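You operate a simulated robot arm through the tools that you are given. There is no shell and no other tool. Be economical: measure what you need, move in short steps, check, and stop when the job is done.

You are at the controls of a simulated two-armed robot. One attempt, no reset.

## Task
Take the tin that says "bar oil" from the feeding table and leave it on the purple disc. Take the felt box and put it on the plate table top. Put the green tin on the shelf ledge. Put the pink pack in the grey drip pan. Put the blue bowl on the rack shelf. Stack the box labelled "string" from the freezer top on top of the box marked "rings". Put the bottle marked "water" from the freezer top on the side table top and the bottle that says "sport" on the peas carton. Do these in any order. Set down upright: green tin, bottle.
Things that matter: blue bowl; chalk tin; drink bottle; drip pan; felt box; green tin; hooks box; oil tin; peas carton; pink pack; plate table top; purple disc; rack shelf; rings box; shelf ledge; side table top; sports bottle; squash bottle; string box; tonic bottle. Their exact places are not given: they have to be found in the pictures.

Only the result counts: the job must be done as asked and must still hold three seconds after the hand-in. Knocking over, shifting, dropping, spilling or breaking anything else fails it.

## Robot
Two 7-joint arms with four-finger grippers on one trunk, on a base that drives. Base frame: it is fixed to the floor where the robot stands at the start and does not move with it; the origin is under the middle of the robot, x ahead of it, y to its left, z up; the surface under the hand at the start is at about z = 0.74. Units: m, degrees, N and s.
The left shoulder is at the start at [0.04, 0.181, 1.13], the right one opposite. With the tool pointing down near the work surface each hand reaches from about 0.3 to 0.82 m from the robot's upright axis, wherever it stands, measured 20 degrees to its own side. Places, roughly: blue bowl (12x12x5 cm) [-9.5, 1, 0.2]; chalk tin, oil tin [0.5, 0, 0.75]; drink bottle, sports bottle, squash bottle, tonic  [-9.75, -3, 1]; drip pan (33x17x11 cm) [-9.6, -0.8, 0.5]; felt box [0.5, 1.25, 0.25]; green tin [-5, -1, 0.75]; hooks box, rings box, string box [-10, -3, 1]; peas carton [-10.25, -3.25, 0.75]; pink pack [-9.75, -0.5, 0.5]; plate table top (57x24 cm) [-0.72, 2.66, 0.68]; purple disc (11x11x1 cm) [0.4, 0.1, 0.7]; rack shelf (21x30 cm) [-9.5, 0.94, 0.52]; shelf ledge (15x114 cm) [-5.44, -1.96, 0.9]; side table top [-10.8, -3.2, 0.8]. Payload 3.67 kg a hand.
The tool frame of a hand sits at the grasp point between the pads (the TCP): z along the fingers, y along the line on which they close. The tips reach 0.028 m beyond it. The gripper opens to 0.112 m. The gripper's body begins 0.073 m behind the TCP.
Orientation is that of the tool frame in the base frame, as [roll, pitch, yaw] about the fixed x, y, z axes, in that order (R = Rz(yaw) Ry(pitch) Rx(roll)). With the fingers straight down and closing along the base's y, the tool's x points along the base's -x, its y along +y and its z along -z.

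## Interface
- The arms move only by the tool jog_arm. It takes "left_deltas", "right_deltas" or both (then of equal length, played together; a hand with none holds still); each is a list of rows, each a list of 7 numbers: the shift along the tool's x, y, z in cm, then the turn, a rotation vector about the tool's x, y, z in degrees, then the closure in counts, from 0 (fully open) to 255 (shut). In form: [[x, y, z, rx, ry, rz, fingers], ...]. A call has 1 to 20 rows; each row shifts and turns the commanded pose from where the row before left it, along the tool's axes as they then stand. A row lasts 0.2 s, in which the tool goes at most 0.05 m and 8.6 degrees; a call with a longer step from one row to the next is refused whole, and so is a gripper value outside its range. A pose out of reach is approached as far as the arm can. The call stops where the force on the tool passes 40 N (or 10 N more than at its start, if that is more) or the arm is blocked; 0.2 s more then pass. Each finger halts on what it meets, pressing with about 35 N; the grip force reading is that of the motor and also rises with nothing between the fingers. The clock runs only during rows and for 0.2 s after the last one: add rows that do not move to give the fingers time. It gives the time, the measured TCP pose, the force on the tool (base axes), the opening and the grip force at its end, in the units of the frame above (readings bear some noise), with the torque about the TCP (base axes, N m) and any sound that the robot's microphone picked up.
- Cameras (640 x 400 px; columns grow to the right, rows downward): "scene" is now at [0.108, -0.0024, 1.3504]; the picture's right is [-0.06, -1.00, 0.00], its down [-0.74, 0.04, -0.67] and it looks along [0.67, -0.04, -0.74] (base axes); focal length 256 px, centre (320, 200). "left" rides on the left gripper at [0.06, 0.018, -0.104] in its tool frame; the picture's right is [-0.29, 0.96, 0.00], its down [-0.80, -0.24, -0.55] and it looks along [-0.53, -0.16, 0.83] (tool axes); focal length 234 px, centre (320, 200). "right" rides on the right gripper at [0.06, -0.018, -0.104] in its tool frame; the picture's right is [0.29, 0.96, 0.00], its down [-0.80, 0.24, -0.55] and it looks along [-0.53, 0.16, 0.83] (tool axes); focal length 234 px, centre (320, 200).
- get_image(camera): a new picture of that camera. The clock stands still meanwhile.
- move_column(by): slides the trunk up (or, below 0, down) by that many m; the arms and the scene camera ride with it, the base frame stays. It gives what a move gives, with no picture.
- base_move(legs): drives the robot by 1 to 6 legs, each [ahead, left, turn to the left] in m, m and degrees, along the robot's own axes; the way and the turn of a leg run together, so that a leg with both is an arc; at most 1.5 m and 180 degrees a leg. The arms and the cameras ride along, it lands a little off, and it stops where it bumps. It gives what a move gives.
- head_to(pan, tilt): turns the head with the scene camera to pan (to the left, within 86 degrees either way) and tilt (down, from -29 to 69), counted from straight ahead of the robot. It gives what a move gives.
- probe_pixels(camera, pixels): for up to 12 pixels [column, row] of the newest picture of that camera ("zoom" is the newest enlarged one), the place [x, y, z] in the base frame of the surface seen there, good to about 0.002 m, but the place of the scene camera against the robot may be out by one fixed shift of up to 0.018 m in any direction. The clock stands still meanwhile.
- close_up(camera, box): a new picture of the part [left, top, right, bottom] of that camera's present view, enlarged. The clock stands still meanwhile.
- sign_off(): hands the job in; it is judged then, once.

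Work in short steps. Measure before you move; look again where a grasp or a placing could have gone wrong, and mend it. You have 322 turns and 196 pictures in all, those below and enlarged ones among them. Open the grippers and draw the arms clear of the work before you hand the job in, unless the task says otherwise; then end with one line.

The tools are called after ">>>" as a command line: name --argument value ..., lists and objects as JSON in quotes. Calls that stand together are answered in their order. jog_arm: Moves the arms, as the interface text tells. Its arguments: {"type":"object","properties":{"left_deltas":{"type":"array"},"right_deltas":{"type":"array"}},"required":[]} The other tools are called the same way: move_column (by) slides the trunk up or down; base_move (legs) drives the base; head_to (pan, tilt) turns the head that bears the scene camera; get_image (camera) takes a picture; probe_pixels (camera, pixels) gives the place of the surface under pixels of a picture; close_up (camera, box) takes an enlarged picture of a part of a camera's view; sign_off () hands the job in.

At the start:

```text
time_s: 0.0
left_ee_pos: [0.5879, 0.1781, 1.0507]
left_tool_rot: [179.9, -0.1, -180.0]
left_contact_force: [-0.1, 0.2, 0.8]
left_moment: [-0.01, 0.02, 0.01]
left_finger_gap: 0.1118
left_gripper_force: 0.1
right_ee_pos: [0.5626, -0.3181, 1.0573]
right_tool_rot: [180.0, 0.0, -180.0]
right_contact_force: [0.5, 0.0, 0.3]
right_moment: [0.01, -0.02, 0.01]
right_finger_gap: 0.1121
right_gripper_force: 0.0
trunk travel left (down, up): [-0.25, 0.264]
robot x, y, heading: [0.0044, -0.0036, -0.1]
head pan, tilt: [-3.2, 47.6]
```

scene: 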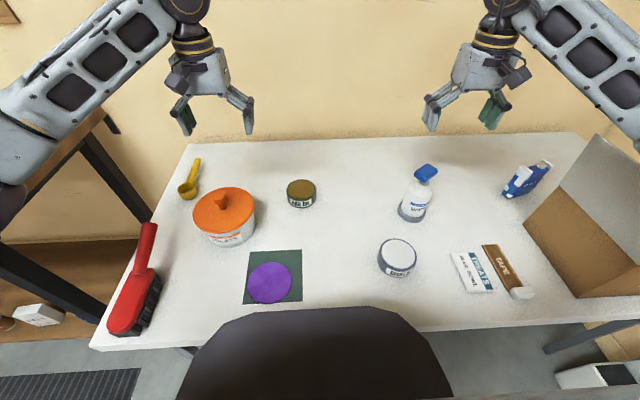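
right: 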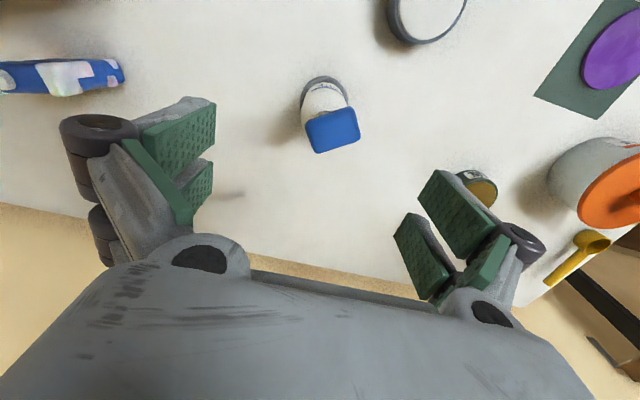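
left: 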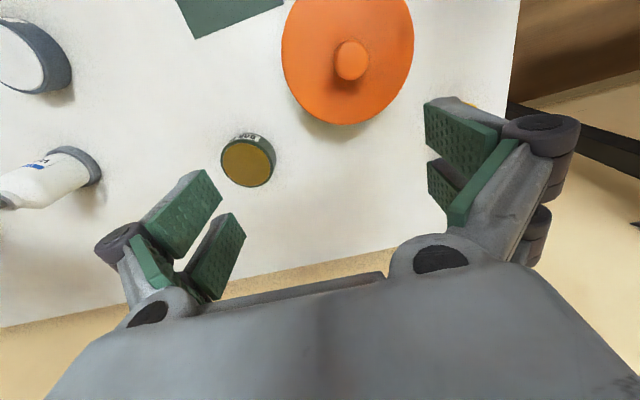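

I see two tins, at (301,193) and (397,257). I'll zoom in on each to read the labels.

>>> close_up --camera "scene" --box '[260, 160, 440, 290]'

>>> probe_pixels --camera "scene" --pixels '[[301, 186], [301, 203], [289, 188], [314, 188], [397, 250], [270, 283], [255, 283], [286, 283], [270, 268], [270, 298], [330, 250], [225, 210]]'

```text
3.08 times, centred on (350, 225) of scene
```

zoom: 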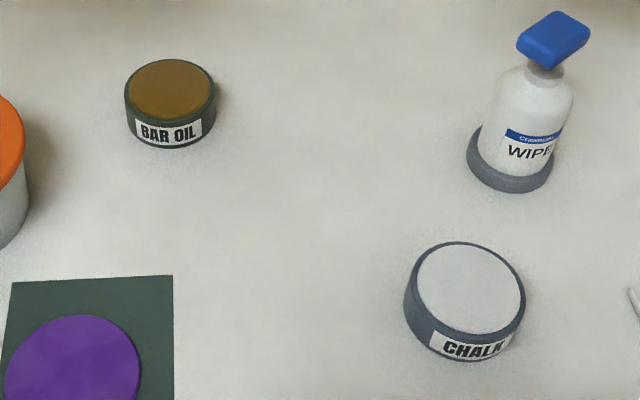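

```text
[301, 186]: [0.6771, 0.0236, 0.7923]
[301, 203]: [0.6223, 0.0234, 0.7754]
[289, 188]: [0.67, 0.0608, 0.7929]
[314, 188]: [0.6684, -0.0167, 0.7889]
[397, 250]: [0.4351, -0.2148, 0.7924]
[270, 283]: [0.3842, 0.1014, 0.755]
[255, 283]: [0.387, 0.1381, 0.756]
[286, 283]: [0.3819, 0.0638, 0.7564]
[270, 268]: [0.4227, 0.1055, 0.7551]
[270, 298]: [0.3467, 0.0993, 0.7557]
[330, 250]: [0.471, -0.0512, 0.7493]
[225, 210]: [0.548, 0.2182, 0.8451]
```

The bar oil tin is the one at (301,193). I'll check it with the left hand camera, where it sits at (247,163), to find the scene camera's offset.

>>> probe_pixels --camera "left" --pixels '[[247, 163], [225, 165], [270, 165], [247, 145], [247, 183], [150, 100], [350, 58], [230, 15]]'

>>> probe_pixels --camera "scene" --pixels '[[301, 182], [301, 190], [288, 187], [315, 187], [219, 202], [302, 250], [245, 250]]'

>>> probe_pixels --camera "right" --pixels '[[425, 15], [612, 55], [622, 205]]'

```text
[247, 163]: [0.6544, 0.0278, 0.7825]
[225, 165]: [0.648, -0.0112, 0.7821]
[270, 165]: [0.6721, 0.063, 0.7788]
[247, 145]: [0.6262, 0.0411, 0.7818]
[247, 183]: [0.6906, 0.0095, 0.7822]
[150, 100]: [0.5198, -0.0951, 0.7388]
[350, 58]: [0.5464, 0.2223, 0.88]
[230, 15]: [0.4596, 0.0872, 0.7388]
```

```text
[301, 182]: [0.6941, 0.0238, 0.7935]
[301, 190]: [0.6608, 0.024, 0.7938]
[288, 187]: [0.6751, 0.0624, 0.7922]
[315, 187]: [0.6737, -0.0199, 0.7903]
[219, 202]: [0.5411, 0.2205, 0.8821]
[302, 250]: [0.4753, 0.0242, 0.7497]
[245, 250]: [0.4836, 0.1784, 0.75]
```

```text
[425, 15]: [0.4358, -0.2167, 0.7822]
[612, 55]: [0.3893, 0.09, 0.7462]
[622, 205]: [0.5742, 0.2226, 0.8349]
```

Scene z reads about 0.011 too high. I'll compare matching edge points, the mat corners, to get the offset in x and y.

>>> close_up --camera "left" --box '[160, 0, 320, 200]'

>>> close_up --camera "scene" --box '[230, 160, 330, 320]'

```text
2.00 times, centred on (240, 100) of left
```

zoom: 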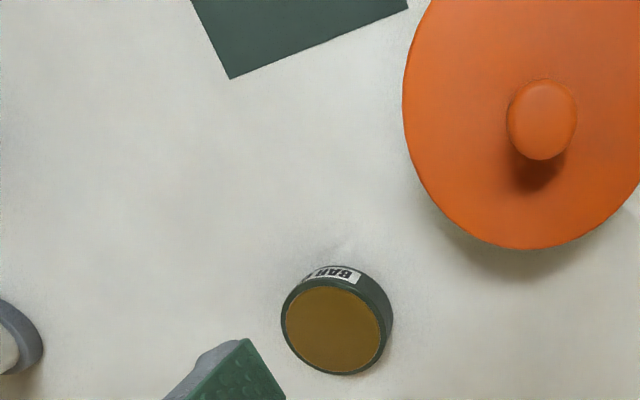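

```text
2.50 times, centred on (280, 240) of scene
```

zoom: 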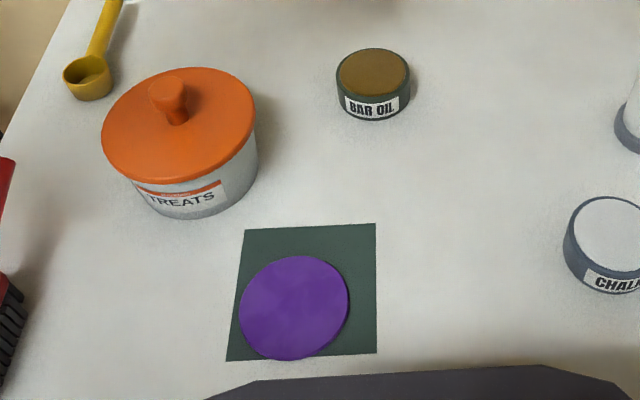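

>>> probe_pixels --camera "zoom" --pixels '[[340, 73], [407, 73], [373, 51], [373, 94], [374, 225], [246, 231], [242, 307], [346, 305], [294, 357], [300, 258]]'

>>> probe_pixels --camera "left" --pixels '[[195.5, 39], [283, 5], [222, 161], [271, 170], [247, 145], [247, 185]]'

```text
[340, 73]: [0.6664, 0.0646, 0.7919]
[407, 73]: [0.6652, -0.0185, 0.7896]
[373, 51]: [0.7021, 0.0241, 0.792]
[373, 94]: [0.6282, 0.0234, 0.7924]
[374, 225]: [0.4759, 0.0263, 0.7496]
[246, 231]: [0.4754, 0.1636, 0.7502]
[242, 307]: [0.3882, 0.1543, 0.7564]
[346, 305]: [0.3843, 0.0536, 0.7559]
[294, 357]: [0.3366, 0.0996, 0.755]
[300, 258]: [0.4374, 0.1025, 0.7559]
```

```text
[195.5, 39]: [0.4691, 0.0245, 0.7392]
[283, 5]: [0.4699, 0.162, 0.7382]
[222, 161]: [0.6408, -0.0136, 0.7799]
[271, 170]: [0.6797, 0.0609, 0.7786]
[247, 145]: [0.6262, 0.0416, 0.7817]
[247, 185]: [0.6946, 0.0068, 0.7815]
```

Scene offset is about (+0.006, +0.002, +0.011). Corrected, the tin centre is (0.659, 0.0215) with its top at 0.781, and the disc centre is (0.381, 0.1025). I'll move the left hand above the tin and lower it part of the way.

>>> jog_arm --left_deltas '[[-1.775, -3.91, 0, 0, 0, 0, 0], [-1.775, -3.91, 0, 0, 0, 0, 0], [-1.775, -3.91, 0, 0, 0, 0, 0], [-1.775, -3.91, 0, 0, 0, 0, 0], [0, 0, 4, 0, 0, 0, 0], [0, 0, 4, 0, 0, 0, 0], [0, 0, 4, 0, 0, 0, 0], [0, 0, 4, 0, 0, 0, 0], [0, 0, 4, 0, 0, 0, 0], [0, 0, 0, 0, 0, 0, 0]]'

>>> get_image --camera "left"

```text
time_s: 2.2
left_ee_pos: [0.659, 0.0219, 0.8488]
left_tool_rot: [180.0, 0.0, 179.9]
left_contact_force: [-0.2, 0.3, -0.3]
left_moment: [0.0, -0.03, 0.0]
left_finger_gap: 0.112
left_gripper_force: 0.0
right_ee_pos: [0.5622, -0.319, 1.059]
right_tool_rot: [179.9, -0.1, -180.0]
right_contact_force: [0.1, 0.3, -0.7]
right_moment: [0.0, 0.02, -0.02]
right_finger_gap: 0.1121
right_gripper_force: 0.0
trunk travel left (down, up): [-0.25, 0.264]
robot x, y, heading: [0.0007, -0.0014, -0.1]
head pan, tilt: [-3.2, 47.6]
```

```text
189 pictures are left
```

left: 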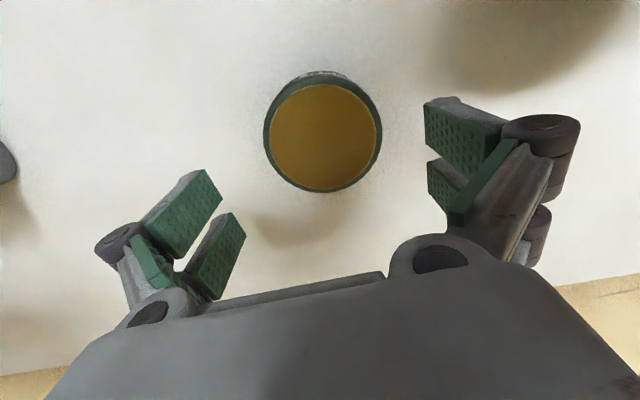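

The tin sits centred between the fingers. I'll go down 7.7 cm and close.

>>> jog_arm --left_deltas '[[0, 0, 4, 0, 0, 0, 0], [0, 0, 3.7, 0, 0, 0, 0], [0, 0, 0, 0, 0, 0, 0], [0, 0, 0, 0, 0, 0, 255], [0, 0, 0, 0, 0, 0, 255], [0, 0, 0, 0, 0, 0, 255], [0, 0, 0, 0, 0, 0, 255]]'

```text
time_s: 3.8
left_ee_pos: [0.6601, 0.0236, 0.7734]
left_tool_rot: [-180.0, 0.0, 179.9]
left_contact_force: [0.8, 2.2, 1.9]
left_moment: [0.48, -0.03, -0.07]
left_finger_gap: 0.0895
left_gripper_force: 34.9
right_ee_pos: [0.5629, -0.3194, 1.0572]
right_tool_rot: [179.9, 0.0, -179.9]
right_contact_force: [-0.7, -0.9, -0.6]
right_moment: [0.02, -0.01, 0.0]
right_finger_gap: 0.1119
right_gripper_force: 0.0
trunk travel left (down, up): [-0.25, 0.264]
robot x, y, heading: [-0.0005, -0.0012, 0.1]
head pan, tilt: [-3.2, 47.6]
```

The tin is gripped with a gap of 0.0895. I'll lift it and carry it over to the disc.

>>> jog_arm --left_deltas '[[0, 0, -4.5, 0, 0, 0, 255], [0, 0, -4.5, 0, 0, 0, 255], [0, 0, -4.5, 0, 0, 0, 255], [0, 0, -4.5, 0, 0, 0, 255], [4.65, 1.32, 0, 0, 0, 0, 255], [4.65, 1.32, 0, 0, 0, 0, 255], [4.65, 1.32, 0, 0, 0, 0, 255], [4.65, 1.32, 0, 0, 0, 0, 255], [4.65, 1.32, 0, 0, 0, 0, 255], [4.65, 1.32, 0, 0, 0, 0, 255], [0, 0, 0, 0, 0, 0, 255], [0, 0, 4, 0, 0, 0, 255], [0, 0, 4, 0, 0, 0, 255], [0, 0, 0, 0, 0, 0, 255]]'

>>> get_image --camera "left"

>>> get_image --camera "scene"

```text
time_s: 6.8
left_ee_pos: [0.3796, 0.0989, 0.8731]
left_tool_rot: [-180.0, 0.1, -180.0]
left_contact_force: [-1.1, 0.1, -9.1]
left_moment: [0.04, 0.02, -0.04]
left_finger_gap: 0.0887
left_gripper_force: 34.9
right_ee_pos: [0.5638, -0.3186, 1.0572]
right_tool_rot: [180.0, 0.0, 180.0]
right_contact_force: [0.4, 0.0, 0.4]
right_moment: [0.03, -0.01, -0.01]
right_finger_gap: 0.1119
right_gripper_force: 0.0
trunk travel left (down, up): [-0.25, 0.264]
robot x, y, heading: [-0.0024, -0.0005, -0.2]
head pan, tilt: [-3.2, 47.6]
```

```text
188 pictures are left
```

left: 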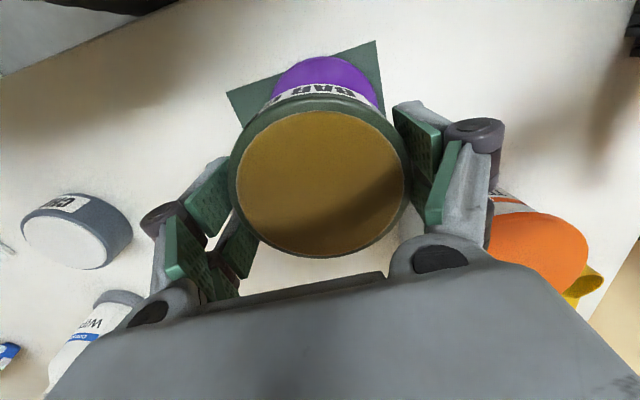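

```text
187 pictures are left
```

scene: 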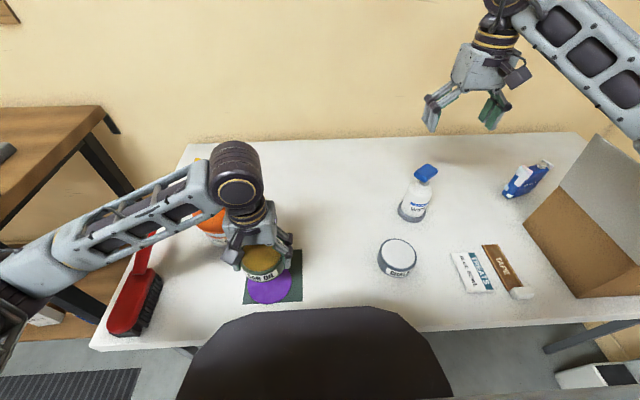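

The tin is above the disc. I'll shift 3.5 mm in y, lower 9.3 cm, release and back off.

>>> jog_arm --left_deltas '[[-0.1, 0.35, 4, 0, 0, 0, 255], [0, 0, 4, 0, 0, 0, 255], [0, 0, 1, 0, 0, 0, 255], [0, 0, 0.4, 0, 0, 0, 255], [0, 0, 0, 0, 0, 0, 255]]'

```text
time_s: 8.0
left_ee_pos: [0.379, 0.1027, 0.7802]
left_tool_rot: [180.0, 0.0, -179.9]
left_contact_force: [0.4, 0.4, -8.4]
left_moment: [0.04, -0.02, 0.0]
left_finger_gap: 0.0885
left_gripper_force: 35.6
right_ee_pos: [0.5637, -0.319, 1.0576]
right_tool_rot: [-179.9, 0.0, 179.9]
right_contact_force: [0.0, -0.3, 0.4]
right_moment: [0.0, 0.02, -0.01]
right_finger_gap: 0.112
right_gripper_force: 0.0
trunk travel left (down, up): [-0.25, 0.264]
robot x, y, heading: [-0.0008, -0.0049, 0.1]
head pan, tilt: [-3.2, 47.6]
```

Still carrying about 8.4 N, so the tin hasn't landed. I'll lower a little more until it touches.

>>> jog_arm --left_deltas '[[0, 0, 0.2, 0, 0, 0, 255], [0, 0, 0.1, 0, 0, 0, 255], [0, 0, 0, 0, 0, 0, 255]]'

```text
time_s: 8.8
left_ee_pos: [0.3804, 0.1025, 0.778]
left_tool_rot: [-179.9, 0.2, -180.0]
left_contact_force: [4.8, -3.3, 18.8]
left_moment: [-0.1, -0.09, -0.29]
left_finger_gap: 0.0886
left_gripper_force: 35.3
right_ee_pos: [0.5635, -0.3202, 1.0577]
right_tool_rot: [-179.9, 0.0, -179.9]
right_contact_force: [-0.2, -0.6, 1.0]
right_moment: [-0.02, -0.02, -0.03]
right_finger_gap: 0.112
right_gripper_force: 0.1
trunk travel left (down, up): [-0.25, 0.264]
robot x, y, heading: [-0.0, -0.0035, 0.2]
head pan, tilt: [-3.2, 47.6]
```

It touches now. I'll release, rise and look.

>>> jog_arm --left_deltas '[[0, 0, 0, 0, 0, 0, 200], [0, 0, 0, 0, 0, 0, 120], [0, 0, 0, 0, 0, 0, 0], [0, 0, 0, 0, 0, 0, 0], [0, 0, -4, 0, 0, 0, 0], [0, 0, -5, 0, 0, 0, 0], [0, 0, -5, 0, 0, 0, 0], [0, 0, -5, 0, 0, 0, 0], [0, 0, -5, 0, 0, 0, 0], [0, 0, 0, 0, 0, 0, 0]]'

>>> get_image --camera "left"

>>> head_to --pan 75 --tilt 40

>>> get_image --camera "scene"

```text
time_s: 11.0
left_ee_pos: [0.3806, 0.1052, 1.0172]
left_tool_rot: [-180.0, -0.2, 179.9]
left_contact_force: [0.4, 0.1, 0.3]
left_moment: [0.0, 0.0, 0.03]
left_finger_gap: 0.1123
left_gripper_force: 0.0
right_ee_pos: [0.5646, -0.3191, 1.0583]
right_tool_rot: [-180.0, 0.0, 180.0]
right_contact_force: [0.6, -1.2, 0.2]
right_moment: [0.02, 0.01, 0.01]
right_finger_gap: 0.1122
right_gripper_force: 0.0
trunk travel left (down, up): [-0.25, 0.264]
robot x, y, heading: [0.003, 0.0004, -0.1]
head pan, tilt: [-3.2, 47.6]
```

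```text
186 pictures are left
```

left: 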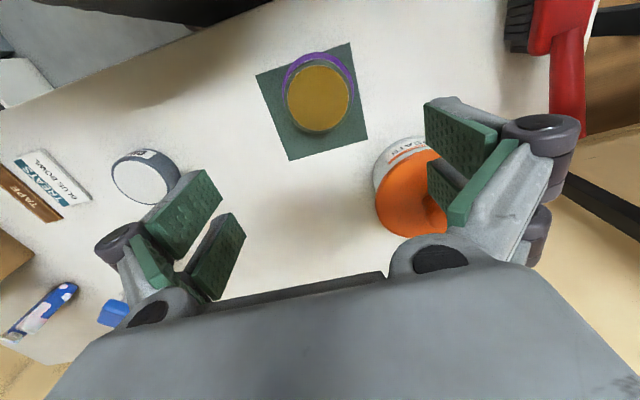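

```text
time_s: 12.5
left_ee_pos: [0.3815, 0.1051, 1.0151]
left_tool_rot: [-179.9, 0.0, 180.0]
left_contact_force: [-0.6, 0.1, 0.3]
left_moment: [-0.02, -0.01, -0.04]
left_finger_gap: 0.112
left_gripper_force: 0.1
right_ee_pos: [0.563, -0.3192, 1.0585]
right_tool_rot: [-180.0, 0.0, 180.0]
right_contact_force: [-0.6, -0.8, -0.4]
right_moment: [-0.01, -0.03, 0.02]
right_finger_gap: 0.1119
right_gripper_force: 0.0
trunk travel left (down, up): [-0.25, 0.264]
robot x, y, heading: [0.0041, 0.0004, 0.0]
head pan, tilt: [75.0, 40.0]
```

```text
185 pictures are left
```

scene: 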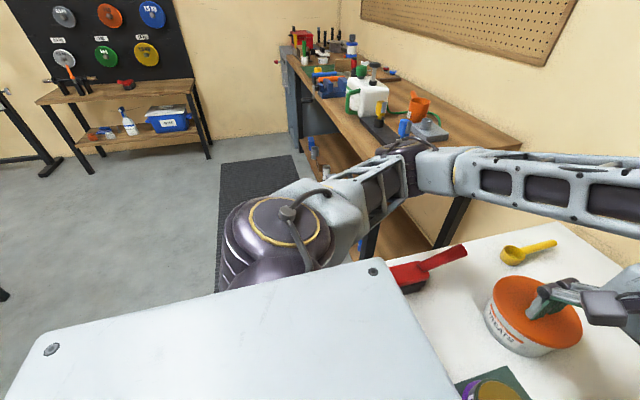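

The tin is on the disc. Next is the felt box on the lower shelf of the left workbench. I'll back away from the table and look left and ahead.

>>> base_move --legs '[[-0.6, 0, 0]]'

>>> head_to --pan 45 --tilt 30

>>> get_image --camera "scene"

>>> head_to --pan 86 --tilt 25

>>> get_image --camera "scene"

```text
time_s: 16.0
left_ee_pos: [-0.2174, 0.1052, 1.0172]
left_tool_rot: [180.0, 0.0, -179.4]
left_contact_force: [-0.6, -0.1, 0.4]
left_moment: [-0.04, -0.03, 0.06]
left_finger_gap: 0.1118
left_gripper_force: 0.0
right_ee_pos: [-0.0322, -0.3168, 1.0573]
right_tool_rot: [-180.0, -0.1, -179.5]
right_contact_force: [-0.2, -0.1, 0.3]
right_moment: [0.0, 0.0, -0.03]
right_finger_gap: 0.1119
right_gripper_force: 0.0
trunk travel left (down, up): [-0.25, 0.264]
robot x, y, heading: [-0.6011, -0.0002, 0.7]
head pan, tilt: [75.0, 40.0]
```

```text
time_s: 16.9
left_ee_pos: [-0.2182, 0.1056, 1.0158]
left_tool_rot: [180.0, 0.0, -179.4]
left_contact_force: [-1.0, -0.2, 0.3]
left_moment: [0.03, 0.01, -0.02]
left_finger_gap: 0.1123
left_gripper_force: 0.1
right_ee_pos: [-0.0306, -0.3163, 1.0575]
right_tool_rot: [-180.0, -0.1, -179.4]
right_contact_force: [-0.7, -0.4, 0.3]
right_moment: [0.03, -0.05, -0.01]
right_finger_gap: 0.1121
right_gripper_force: 0.1
trunk travel left (down, up): [-0.25, 0.264]
robot x, y, heading: [-0.5968, -0.0056, 0.3]
head pan, tilt: [45.0, 30.0]
```

```text
184 pictures are left
```

scene: 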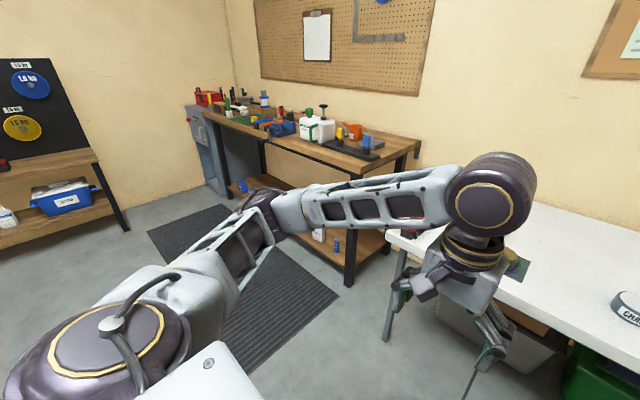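

```text
time_s: 18.0
left_ee_pos: [-0.2178, 0.1065, 1.0158]
left_tool_rot: [180.0, -0.1, -179.4]
left_contact_force: [0.7, -0.5, 0.5]
left_moment: [-0.02, 0.0, 0.0]
left_finger_gap: 0.1119
left_gripper_force: 0.0
right_ee_pos: [-0.0312, -0.3157, 1.0582]
right_tool_rot: [-180.0, 0.0, -179.5]
right_contact_force: [0.1, 0.7, -0.2]
right_moment: [0.0, 0.05, -0.03]
right_finger_gap: 0.112
right_gripper_force: 0.1
trunk travel left (down, up): [-0.25, 0.264]
robot x, y, heading: [-0.5944, 0.0026, 0.5]
head pan, tilt: [85.9, 25.0]
```

```text
183 pictures are left
```

scene: 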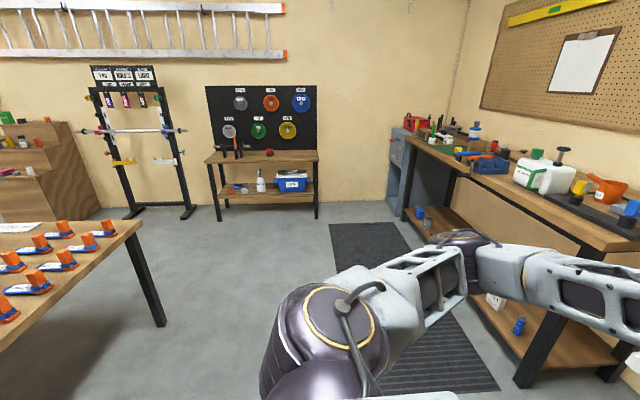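

I'll probe the shoe table corner, the bench legs and the plate table to plan the drive.

>>> probe_pixels --camera "scene" --pixels '[[138, 224], [163, 322], [521, 382], [404, 214], [520, 325], [495, 300], [420, 213], [210, 155], [318, 155], [270, 153], [255, 155], [580, 250]]'

>>> close_up --camera "scene" --box '[190, 70, 340, 230]'

```text
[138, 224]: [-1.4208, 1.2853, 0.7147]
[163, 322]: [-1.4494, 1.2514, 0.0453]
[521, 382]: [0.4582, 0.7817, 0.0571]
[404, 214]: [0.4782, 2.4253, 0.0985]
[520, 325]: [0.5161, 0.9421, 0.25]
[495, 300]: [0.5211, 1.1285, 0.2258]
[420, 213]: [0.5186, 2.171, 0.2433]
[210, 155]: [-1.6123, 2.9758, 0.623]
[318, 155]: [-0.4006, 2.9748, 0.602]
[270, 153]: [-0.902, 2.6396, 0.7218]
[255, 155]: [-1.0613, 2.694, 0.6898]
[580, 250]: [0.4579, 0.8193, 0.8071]
```

```text
2.50 times, centred on (265, 150) of scene
```

zoom: 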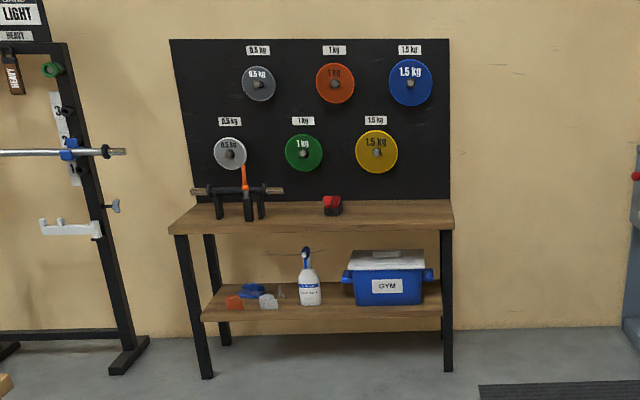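

The way is clear. I'll drive left 1.2 m, staying face-on to the bench, and look at its lower shelf.

>>> base_move --legs '[[0, 1.2, 0]]'

>>> head_to --pan 0 --tilt 40

>>> get_image --camera "scene"

```text
time_s: 24.3
left_ee_pos: [-0.2119, 1.2965, 1.0162]
left_tool_rot: [-179.9, -0.1, 179.1]
left_contact_force: [-0.2, -0.3, 0.0]
left_moment: [0.0, -0.02, 0.02]
left_finger_gap: 0.112
left_gripper_force: 0.0
right_ee_pos: [-0.0356, 0.8697, 1.0577]
right_tool_rot: [179.9, 0.0, 179.2]
right_contact_force: [0.3, 0.7, -0.3]
right_moment: [-0.04, -0.01, -0.03]
right_finger_gap: 0.112
right_gripper_force: 0.1
trunk travel left (down, up): [-0.25, 0.264]
robot x, y, heading: [-0.5951, 1.1968, -0.7]
head pan, tilt: [85.9, 25.0]
```

```text
time_s: 25.9
left_ee_pos: [-0.2123, 1.2964, 1.0166]
left_tool_rot: [180.0, 0.0, 179.2]
left_contact_force: [0.2, -0.5, 0.0]
left_moment: [0.01, -0.02, 0.0]
left_finger_gap: 0.1121
left_gripper_force: 0.1
right_ee_pos: [-0.0355, 0.8688, 1.0576]
right_tool_rot: [180.0, 0.0, 179.2]
right_contact_force: [0.7, 0.0, 0.5]
right_moment: [0.0, 0.01, 0.02]
right_finger_gap: 0.1121
right_gripper_force: 0.0
trunk travel left (down, up): [-0.25, 0.264]
robot x, y, heading: [-0.5936, 1.1982, -1.0]
head pan, tilt: [0.0, 40.0]
```

```text
181 pictures are left
```

scene: 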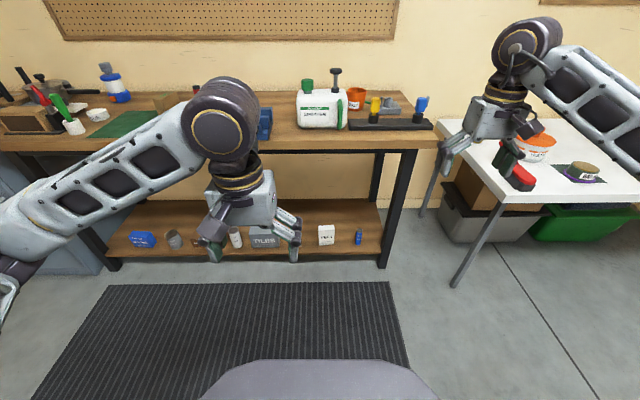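

I'll zoom in on the lower shelf items.

>>> close_up --camera "scene" --box '[110, 190, 390, 280]'

```text
2.29 times, centred on (250, 235) of scene
```

zoom: 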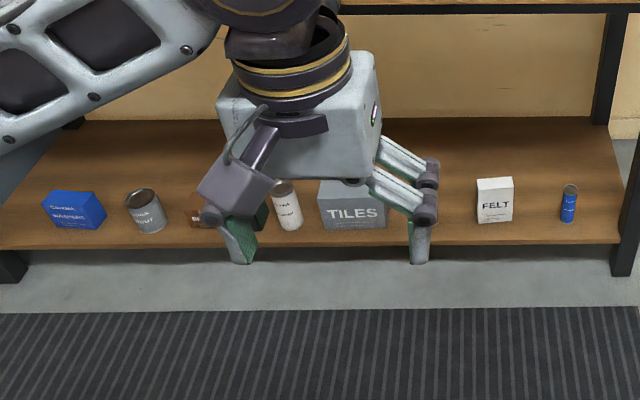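

The felt box is at zoom (495,200). I'll probe its faces and the shelf around it.

>>> probe_pixels --camera "zoom" --pixels '[[495, 210], [479, 183], [511, 181], [480, 220], [511, 218], [495, 179], [495, 235], [540, 200], [568, 205], [370, 215], [495, 150], [495, 245]]'

>>> probe_pixels --camera "scene" --pixels '[[326, 130], [326, 147], [390, 148], [320, 300]]'

```text
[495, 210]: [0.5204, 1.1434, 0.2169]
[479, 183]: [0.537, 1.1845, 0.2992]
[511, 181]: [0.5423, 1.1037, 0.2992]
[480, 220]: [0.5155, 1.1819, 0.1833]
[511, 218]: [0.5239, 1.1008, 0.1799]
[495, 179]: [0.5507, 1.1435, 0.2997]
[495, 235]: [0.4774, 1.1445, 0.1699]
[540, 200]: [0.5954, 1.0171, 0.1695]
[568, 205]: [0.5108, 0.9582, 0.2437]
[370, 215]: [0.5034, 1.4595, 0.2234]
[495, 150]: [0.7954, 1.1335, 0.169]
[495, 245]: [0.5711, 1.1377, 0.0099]
```

```text
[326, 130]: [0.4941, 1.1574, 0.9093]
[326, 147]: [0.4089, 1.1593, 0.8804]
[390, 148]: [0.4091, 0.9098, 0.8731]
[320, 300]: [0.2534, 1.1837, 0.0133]
```

The felt box front face is at about x 0.513, centred at y 1.14, with its top at 0.288 and the shelf at 0.158. I'll lower the trunk, tilt the right hand 45° forward, raise the left hand and shift left.

>>> move_column --by -0.245

>>> base_move --legs '[[0, 0.2, 1]]'

>>> jog_arm --left_deltas '[[0, 0, -4, 0, 0, 0, 0], [0, 0, -4, 0, 0, 0, 0], [0, 0, -4, 0, 0, 0, 0], [0, 0, -4, 0, 0, 0, 0], [0, 0, -4, 0, 0, 0, 0], [0, 0, 0, 0, 0, 0, 0], [0, 0, 0, 0, 0, 0, 0], [0, 0, 0, 0, 0, 0, 0], [0, 0, 0, 0, 0, 0, 0], [0, 0, 0, 0, 0, 0, 0]]' --right_deltas '[[0, 0, 0, 0, -7.5, 0, 0], [0, 0, 0, 0, -7.5, 0, 0], [0, 0, 0, 0, -7.5, 0, 0], [0, 0, 0, 0, -7.5, 0, 0], [0, 0, 0, 0, -7.5, 0, 0], [0, 0, 0, 0, -7.5, 0, 0], [3, 2, 3, 0, 0, 0, 0], [3, 2, 3, 0, 0, 0, 0], [3, 2, 3, 0, 0, 0, 0], [0, 0, 0, 0, 0, 0, 0]]'

```text
time_s: 28.4
left_ee_pos: [-0.2106, 1.2953, 0.7711]
left_tool_rot: [-180.0, 0.1, 179.2]
left_contact_force: [0.0, 0.2, 0.7]
left_moment: [0.0, -0.01, 0.0]
left_finger_gap: 0.1123
left_gripper_force: 0.1
right_ee_pos: [-0.0356, 0.8691, 0.812]
right_tool_rot: [180.0, 0.0, 179.2]
right_contact_force: [-0.5, 0.7, 0.2]
right_moment: [0.0, -0.04, 0.03]
right_finger_gap: 0.1121
right_gripper_force: 0.0
trunk travel left (down, up): [-0.005, 0.509]
robot x, y, heading: [-0.5939, 1.1955, -0.6]
head pan, tilt: [0.0, 40.0]
```

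```text
time_s: 30.0
left_ee_pos: [-0.2132, 1.5029, 0.7717]
left_tool_rot: [180.0, 0.0, -180.0]
left_contact_force: [-0.6, 0.9, 0.4]
left_moment: [-0.03, -0.01, -0.01]
left_finger_gap: 0.1121
left_gripper_force: 0.1
right_ee_pos: [-0.0294, 1.0786, 0.8131]
right_tool_rot: [-179.9, 0.0, -179.8]
right_contact_force: [0.5, 0.5, 1.1]
right_moment: [-0.04, 0.0, -0.01]
right_finger_gap: 0.1118
right_gripper_force: 0.0
trunk travel left (down, up): [-0.005, 0.509]
robot x, y, heading: [-0.5945, 1.3959, -0.1]
head pan, tilt: [0.0, 40.0]
```

```text
time_s: 32.2
left_ee_pos: [-0.2135, 1.5013, 0.9736]
left_tool_rot: [180.0, 0.0, -179.9]
left_contact_force: [0.0, -0.8, 0.0]
left_moment: [0.0, 0.01, -0.05]
left_finger_gap: 0.1119
left_gripper_force: 0.1
right_ee_pos: [-0.0276, 1.1366, 0.6856]
right_tool_rot: [-180.0, 45.0, -179.9]
right_contact_force: [-0.4, 0.3, 0.7]
right_moment: [-0.03, -0.01, 0.0]
right_finger_gap: 0.1119
right_gripper_force: 0.0
trunk travel left (down, up): [-0.005, 0.509]
robot x, y, heading: [-0.5926, 1.3943, 0.1]
head pan, tilt: [0.0, 40.0]
```

Right hand tilted. I'll lower it about 34 cm and look through the right camera.

>>> jog_arm --right_deltas '[[3, 0, 3, 0, 0, 0, 0], [3, 0, 3, 0, 0, 0, 0], [3, 0, 3, 0, 0, 0, 0], [3, 0, 3, 0, 0, 0, 0], [3, 0, 3, 0, 0, 0, 0], [3, 0, 3, 0, 0, 0, 0], [3, 0, 3, 0, 0, 0, 0], [3, 0, 3, 0, 0, 0, 0], [0, 0, 0, 0, 0, 0, 0]]'

>>> base_move --legs '[[0.36, 0, 0]]'

>>> get_image --camera "right"

>>> get_image --camera "scene"

```text
time_s: 34.2
left_ee_pos: [-0.2131, 1.5004, 0.9741]
left_tool_rot: [179.9, -0.1, -179.9]
left_contact_force: [-0.1, -0.7, -0.2]
left_moment: [0.01, -0.01, 0.02]
left_finger_gap: 0.1121
left_gripper_force: 0.0
right_ee_pos: [-0.0262, 1.1254, 0.4763]
right_tool_rot: [179.3, 43.8, 179.5]
right_contact_force: [0.2, 0.5, -1.0]
right_moment: [0.01, 0.02, -0.01]
right_finger_gap: 0.112
right_gripper_force: 0.0
right hand out of reach, approached as far as the arm can: row 5, 6, 7, 8
trunk travel left (down, up): [-0.005, 0.509]
robot x, y, heading: [-0.5908, 1.3946, 0.1]
head pan, tilt: [0.0, 40.0]
```

```text
time_s: 36.6
left_ee_pos: [0.1445, 1.5015, 0.9728]
left_tool_rot: [179.9, -0.1, 179.9]
left_contact_force: [1.1, -0.4, -0.1]
left_moment: [-0.03, 0.04, 0.02]
left_finger_gap: 0.1121
left_gripper_force: 0.1
right_ee_pos: [0.3301, 1.1243, 0.4758]
right_tool_rot: [179.2, 43.7, 179.4]
right_contact_force: [-0.1, -0.2, 0.0]
right_moment: [0.0, 0.03, 0.0]
right_finger_gap: 0.1121
right_gripper_force: 0.0
trunk travel left (down, up): [-0.005, 0.509]
robot x, y, heading: [-0.2335, 1.3958, -0.0]
head pan, tilt: [0.0, 40.0]
```

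```text
179 pictures are left
```

right: 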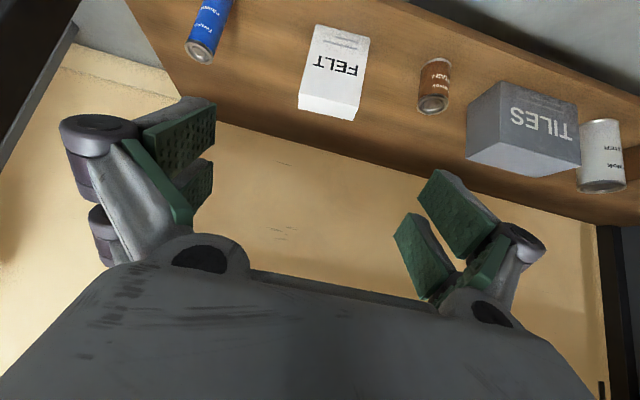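

```text
178 pictures are left
```

scene: 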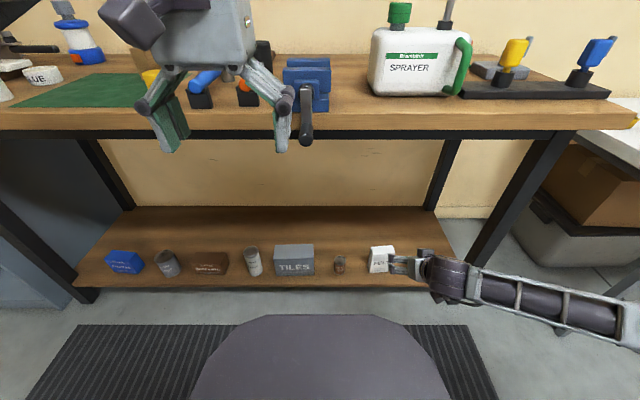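

The arm ran out of reach at z 0.476 in this posture. I'll probe the box with the right camera, then try extending forward and down along the tool axis.

>>> probe_pixels --camera "right" --pixels '[[318, 28], [368, 42], [300, 92], [358, 105], [304, 105], [352, 116], [338, 65], [330, 100], [200, 50], [432, 105]]'

>>> jog_arm --right_deltas '[[0, 0, 2, 0, 0, 0, 0], [0, 0, 3, 0, 0, 0, 0], [0, 0, 3, 0, 0, 0, 0], [0, 0, 0, 0, 0, 0, 0]]'

```text
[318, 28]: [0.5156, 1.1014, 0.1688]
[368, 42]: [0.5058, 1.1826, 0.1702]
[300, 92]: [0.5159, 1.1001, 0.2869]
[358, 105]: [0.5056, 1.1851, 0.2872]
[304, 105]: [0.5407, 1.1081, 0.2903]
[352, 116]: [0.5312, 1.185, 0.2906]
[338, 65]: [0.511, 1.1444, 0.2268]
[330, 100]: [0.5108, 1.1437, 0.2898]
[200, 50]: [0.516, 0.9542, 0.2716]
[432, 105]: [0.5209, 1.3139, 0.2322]
```

```text
time_s: 37.6
left_ee_pos: [0.1429, 1.5015, 0.9734]
left_tool_rot: [-180.0, 0.0, 179.9]
left_contact_force: [-0.1, 0.3, 0.4]
left_moment: [-0.01, -0.01, -0.01]
left_finger_gap: 0.1117
left_gripper_force: 0.1
right_ee_pos: [0.3872, 1.1269, 0.4203]
right_tool_rot: [179.0, 43.4, 179.4]
right_contact_force: [0.2, -0.3, -0.6]
right_moment: [0.04, -0.03, 0.03]
right_finger_gap: 0.1118
right_gripper_force: 0.0
trunk travel left (down, up): [-0.005, 0.509]
robot x, y, heading: [-0.2386, 1.3998, 0.1]
head pan, tilt: [0.0, 40.0]
```

The box is yawed about 6.7°, with its front at x 0.51 and centre y 1.143. I'll yaw the hand to match and move to a pre-grasp point up the diagonal.

>>> jog_arm --right_deltas '[[0.6, 0.2, 2.75, -2.6, 0, -2.6, 0], [0.6, 0.2, 2.75, -2.6, 0, -2.6, 0], [0.6, 0.2, 2.75, 0, 0, 0, 0], [0.6, 0.2, 2.75, 0, 0, 0, 0], [0, 0, 0, 0, 0, 0, 0]]'

>>> get_image --camera "right"

```text
time_s: 38.8
left_ee_pos: [0.144, 1.501, 0.9731]
left_tool_rot: [179.9, 0.0, -180.0]
left_contact_force: [-0.2, -0.2, 1.2]
left_moment: [-0.01, 0.01, -0.04]
left_finger_gap: 0.112
left_gripper_force: 0.0
right_ee_pos: [0.446, 1.1387, 0.3229]
right_tool_rot: [179.0, 43.9, -173.3]
right_contact_force: [-0.6, -0.5, -0.4]
right_moment: [0.05, 0.04, 0.03]
right_finger_gap: 0.112
right_gripper_force: 0.0
trunk travel left (down, up): [-0.005, 0.509]
robot x, y, heading: [-0.2394, 1.3962, 0.1]
head pan, tilt: [0.0, 40.0]
```

```text
177 pictures are left
```

right: 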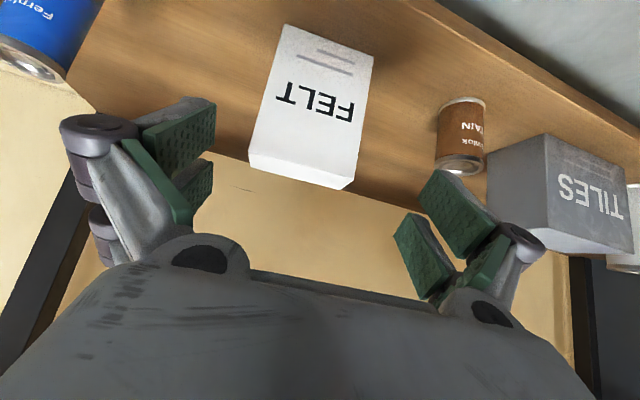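

Alignment looks good. I'll check the box's top corners to confirm its centre.

>>> probe_pixels --camera "right" --pixels '[[251, 157], [352, 179], [252, 168], [340, 187], [300, 170], [283, 28], [373, 58]]'

```text
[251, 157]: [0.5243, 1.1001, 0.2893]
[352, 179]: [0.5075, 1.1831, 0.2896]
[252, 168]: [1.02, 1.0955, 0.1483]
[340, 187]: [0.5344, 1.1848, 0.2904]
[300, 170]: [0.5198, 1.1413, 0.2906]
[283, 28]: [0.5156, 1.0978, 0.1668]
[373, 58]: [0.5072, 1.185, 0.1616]
```

>>> jog_arm --right_deltas '[[0, -0.3, 3, 0, 0, 0, 0], [0, -0.2, 3, 0, 0, 0, 0], [0, 0, 3, 0, 0, 0, 0], [0, 0, 2.8, 0, 0, 0, 0], [0, 0, 0, 0, 0, 0, 0]]'

>>> get_image --camera "right"

```text
time_s: 40.0
left_ee_pos: [0.1445, 1.5008, 0.9727]
left_tool_rot: [-180.0, 0.0, -180.0]
left_contact_force: [0.6, -0.4, -0.1]
left_moment: [0.01, 0.03, 0.02]
left_finger_gap: 0.1122
left_gripper_force: 0.1
right_ee_pos: [0.524, 1.1449, 0.2372]
right_tool_rot: [179.1, 43.9, -173.3]
right_contact_force: [0.7, 0.2, 0.3]
right_moment: [-0.02, 0.03, 0.06]
right_finger_gap: 0.1122
right_gripper_force: 0.1
trunk travel left (down, up): [-0.005, 0.509]
robot x, y, heading: [-0.237, 1.3975, -0.1]
head pan, tilt: [0.0, 40.0]
```

```text
176 pictures are left
```

right: 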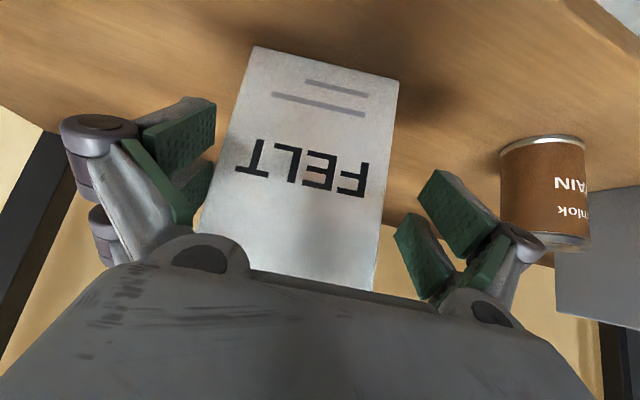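

The box is slightly left of centre between the fingers. I'll nudge 0.3 cm and close.

>>> jog_arm --right_deltas '[[0, -0.35, 0.4, 0, 0, 0, 0], [0, 0, 0, 0, 0, 0, 128], [0, 0, 0, 0, 0, 0, 255], [0, 0, 0, 0, 0, 0, 255], [0, 0, 0, 0, 0, 0, 255]]'

```text
time_s: 41.2
left_ee_pos: [0.1429, 1.5011, 0.9736]
left_tool_rot: [179.9, 0.0, -180.0]
left_contact_force: [0.2, 0.2, -0.1]
left_moment: [0.03, -0.01, -0.03]
left_finger_gap: 0.1122
left_gripper_force: 0.1
right_ee_pos: [0.5247, 1.1434, 0.2371]
right_tool_rot: [179.0, 43.7, -173.3]
right_contact_force: [-0.7, -1.3, 3.4]
right_moment: [-0.22, -0.04, -0.02]
right_finger_gap: 0.0911
right_gripper_force: 34.5
right hand out of reach, approached as far as the arm can: row 1
trunk travel left (down, up): [-0.005, 0.509]
robot x, y, heading: [-0.2342, 1.3955, -0.1]
head pan, tilt: [0.0, 40.0]
```

Gripped. I'll lift with the trunk and back out from the bench.

>>> move_column --by 0.06

>>> base_move --legs '[[-0.4, 0, 0]]'

>>> get_image --camera "right"

```text
time_s: 42.2
left_ee_pos: [0.1451, 1.4997, 1.0311]
left_tool_rot: [179.9, -0.1, -179.9]
left_contact_force: [0.0, -0.2, -0.6]
left_moment: [0.0, 0.02, -0.01]
left_finger_gap: 0.1122
left_gripper_force: 0.0
right_ee_pos: [0.5247, 1.1436, 0.2931]
right_tool_rot: [179.1, 43.7, -173.4]
right_contact_force: [-0.6, 0.3, -0.9]
right_moment: [-0.02, 0.01, 0.03]
right_finger_gap: 0.0912
right_gripper_force: 34.9
trunk travel left (down, up): [-0.065, 0.449]
robot x, y, heading: [-0.2391, 1.3973, 0.1]
head pan, tilt: [0.0, 40.0]
```

```text
time_s: 44.7
left_ee_pos: [-0.2544, 1.4988, 1.0313]
left_tool_rot: [179.9, 0.0, 179.6]
left_contact_force: [-0.2, 0.5, 0.1]
left_moment: [0.01, -0.05, 0.0]
left_finger_gap: 0.1116
left_gripper_force: 0.2
right_ee_pos: [0.1227, 1.139, 0.2953]
right_tool_rot: [179.1, 43.7, -173.8]
right_contact_force: [-0.3, 0.1, -0.5]
right_moment: [0.0, 0.07, 0.0]
right_finger_gap: 0.0911
right_gripper_force: 35.1
trunk travel left (down, up): [-0.065, 0.449]
robot x, y, heading: [-0.639, 1.3983, -0.3]
head pan, tilt: [0.0, 40.0]
```

```text
175 pictures are left
```

right: 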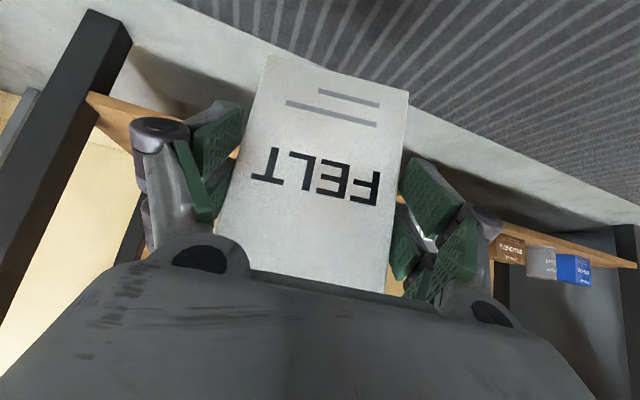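

The box is held. I'll raise the trunk and the hand, then turn left to face the plate table.

>>> move_column --by 0.185

>>> jog_arm --right_deltas '[[-3, 0, -3, 0, 0, 0, 255], [-3, 0, -3, 0, 0, 0, 255], [-3, 0, -3, 0, 0, 0, 255], [-3, 0, -3, 0, 0, 0, 255], [-3, 0, -3, 0, 0, 0, 255], [-3, 0, -3, 0, 0, 0, 255], [-3, 0, -3, 0, 0, 0, 255], [-3, 0, -3, 0, 0, 0, 255], [-3, 0, -3, 0, 0, 0, 255], [0, 0, 0, 0, 0, 0, 255]]'

>>> base_move --legs '[[0, 0, 90]]'

>>> get_image --camera "scene"

```text
time_s: 46.8
left_ee_pos: [-0.2546, 1.4996, 1.2173]
left_tool_rot: [-179.9, -0.1, 179.6]
left_contact_force: [-0.2, 0.1, -0.8]
left_moment: [0.0, 0.03, -0.01]
left_finger_gap: 0.1122
left_gripper_force: 0.0
right_ee_pos: [0.1228, 1.1391, 0.4799]
right_tool_rot: [179.1, 43.6, -173.8]
right_contact_force: [-0.6, 0.1, -1.1]
right_moment: [0.01, 0.0, 0.01]
right_finger_gap: 0.0912
right_gripper_force: 34.9
trunk travel left (down, up): [-0.25, 0.264]
robot x, y, heading: [-0.6339, 1.3985, -0.5]
head pan, tilt: [0.0, 40.0]
```

```text
time_s: 49.0
left_ee_pos: [-0.2527, 1.4988, 1.2173]
left_tool_rot: [180.0, 0.0, 179.6]
left_contact_force: [0.6, 0.6, -0.3]
left_moment: [0.03, 0.02, -0.01]
left_finger_gap: 0.112
left_gripper_force: 0.1
right_ee_pos: [0.1348, 1.1357, 0.8613]
right_tool_rot: [178.9, 43.5, -173.9]
right_contact_force: [0.1, -0.5, -1.6]
right_moment: [0.02, 0.04, -0.01]
right_finger_gap: 0.0909
right_gripper_force: 35.5
trunk travel left (down, up): [-0.25, 0.264]
robot x, y, heading: [-0.6385, 1.4013, -0.5]
head pan, tilt: [0.0, 40.0]
```

```text
time_s: 53.7
left_ee_pos: [-0.7483, 1.7773, 1.2183]
left_tool_rot: [180.0, 0.0, -89.0]
left_contact_force: [0.1, 0.1, -0.2]
left_moment: [0.0, 0.0, 0.01]
left_finger_gap: 0.112
left_gripper_force: 0.1
right_ee_pos: [-0.3942, 2.1732, 0.8624]
right_tool_rot: [179.0, 43.6, -82.4]
right_contact_force: [-0.1, 0.2, -0.6]
right_moment: [-0.02, -0.02, 0.02]
right_finger_gap: 0.0906
right_gripper_force: 35.2
trunk travel left (down, up): [-0.25, 0.264]
robot x, y, heading: [-0.6331, 1.4006, 90.8]
head pan, tilt: [0.0, 40.0]
```

```text
174 pictures are left
```

scene: 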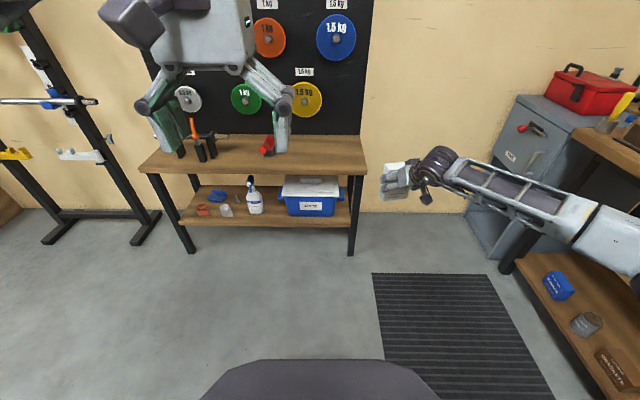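

I'll probe the table top, the edges and the nearby objects, and the board behind.

>>> probe_pixels --camera "scene" --pixels '[[366, 171], [142, 169], [330, 155], [330, 138], [362, 140], [268, 145], [310, 165], [300, 140], [280, 160], [350, 60]]'

```text
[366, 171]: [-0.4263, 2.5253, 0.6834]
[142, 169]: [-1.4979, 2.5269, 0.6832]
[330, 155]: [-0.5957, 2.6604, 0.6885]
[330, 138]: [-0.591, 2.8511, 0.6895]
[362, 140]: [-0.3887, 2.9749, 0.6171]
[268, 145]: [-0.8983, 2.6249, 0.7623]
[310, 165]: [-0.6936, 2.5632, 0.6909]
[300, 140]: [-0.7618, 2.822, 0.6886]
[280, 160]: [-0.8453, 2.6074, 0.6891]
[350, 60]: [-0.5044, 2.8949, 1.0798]
```

The table top is at z 0.678. I'll drive so the box ends up over about (-0.65, 2.65).

>>> base_move --legs '[[0.47, 0.25, 0]]'

>>> get_image --camera "scene"

>>> get_image --camera "right"

```text
time_s: 56.8
left_ee_pos: [-1.0152, 2.2401, 1.2175]
left_tool_rot: [-179.9, -0.1, -88.3]
left_contact_force: [0.3, 0.2, -0.5]
left_moment: [-0.02, -0.01, 0.01]
left_finger_gap: 0.1121
left_gripper_force: 0.1
right_ee_pos: [-0.6662, 2.6422, 0.8628]
right_tool_rot: [178.9, 43.6, -81.6]
right_contact_force: [0.3, 0.0, -0.9]
right_moment: [-0.01, 0.02, 0.03]
right_finger_gap: 0.0901
right_gripper_force: 35.4
trunk travel left (down, up): [-0.25, 0.264]
robot x, y, heading: [-0.8959, 1.8598, 91.7]
head pan, tilt: [0.0, 40.0]
```

```text
173 pictures are left
```

scene: 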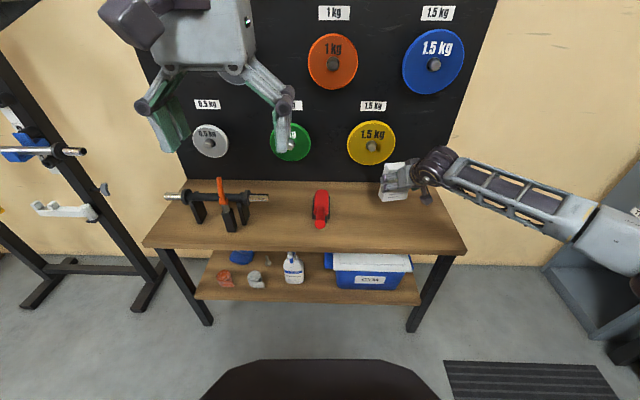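

```text
172 pictures are left
```

right: 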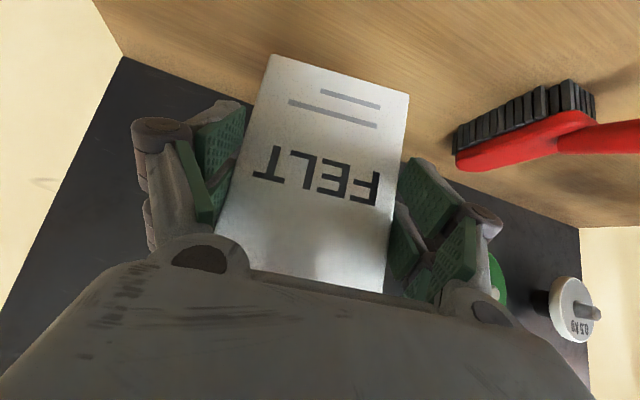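

Clear. I'll lower about 9.8 cm and then touch down gently.

>>> jog_arm --right_deltas '[[3, 0, 3, 0, 0, 0, 255], [3, 0, 3, 0, 0, 0, 255], [0.9, 0, 0.9, 0, 0, 0, 255], [0, 0, 0, 0, 0, 0, 255], [0, 0, 0, 0, 0, 0, 255]]'

```text
time_s: 58.0
left_ee_pos: [-1.0167, 2.2407, 1.219]
left_tool_rot: [180.0, 0.0, -88.2]
left_contact_force: [-0.5, 0.0, -0.6]
left_moment: [0.01, -0.02, -0.02]
left_finger_gap: 0.1122
left_gripper_force: 0.1
right_ee_pos: [-0.6665, 2.6389, 0.7637]
right_tool_rot: [179.0, 43.5, -81.7]
right_contact_force: [-0.7, -0.5, -0.7]
right_moment: [0.0, 0.0, -0.02]
right_finger_gap: 0.09
right_gripper_force: 34.9
trunk travel left (down, up): [-0.25, 0.264]
robot x, y, heading: [-0.8997, 1.8662, 91.8]
head pan, tilt: [0.0, 40.0]
```

>>> jog_arm --right_deltas '[[0.3, 0, 0.3, 0, 0, 0, 255], [0.2, 0, 0.2, 0, 0, 0, 255], [0, 0, 0, 0, 0, 0, 255]]'

```text
time_s: 58.8
left_ee_pos: [-1.0155, 2.2411, 1.217]
left_tool_rot: [179.9, -0.1, -88.3]
left_contact_force: [-0.4, 0.2, 1.4]
left_moment: [-0.01, 0.0, 0.0]
left_finger_gap: 0.1121
left_gripper_force: 0.0
right_ee_pos: [-0.666, 2.6399, 0.758]
right_tool_rot: [179.0, 43.7, -81.7]
right_contact_force: [-0.6, 0.5, 1.9]
right_moment: [0.13, -0.07, -0.02]
right_finger_gap: 0.0902
right_gripper_force: 35.0
trunk travel left (down, up): [-0.25, 0.264]
robot x, y, heading: [-0.8996, 1.8624, 91.6]
head pan, tilt: [0.0, 40.0]
```

It touches (force +1.9 N). I'll release and withdraw along the tool axis.

>>> jog_arm --right_deltas '[[0, 0, 0, 0, 0, 0, 180], [0, 0, 0, 0, 0, 0, 80], [0, 0, 0, 0, 0, 0, 0], [0, 0, 0, 0, 0, 0, 0], [0, 0, -3, 0, 0, 0, 0], [0, 0, -5, 0, 0, 0, 0], [0, 0, -5, 0, 0, 0, 0], [-3, 0, -3, 0, 0, 0, 0], [0, 0, 0, 0, 0, 0, 0]]'

>>> get_image --camera "right"

```text
time_s: 60.8
left_ee_pos: [-1.0156, 2.2398, 1.2179]
left_tool_rot: [180.0, -0.1, -88.2]
left_contact_force: [-0.2, 0.4, 0.4]
left_moment: [-0.07, 0.02, -0.01]
left_finger_gap: 0.1122
left_gripper_force: 0.1
right_ee_pos: [-0.6517, 2.5495, 0.894]
right_tool_rot: [179.0, 43.7, -81.7]
right_contact_force: [-0.8, -0.7, 0.0]
right_moment: [0.03, 0.0, 0.03]
right_finger_gap: 0.112
right_gripper_force: 0.1
trunk travel left (down, up): [-0.25, 0.264]
robot x, y, heading: [-0.9024, 1.867, 91.7]
head pan, tilt: [0.0, 40.0]
```

```text
171 pictures are left
```

right: 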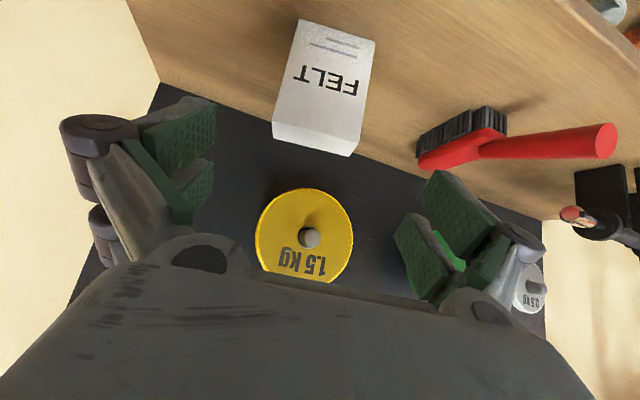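

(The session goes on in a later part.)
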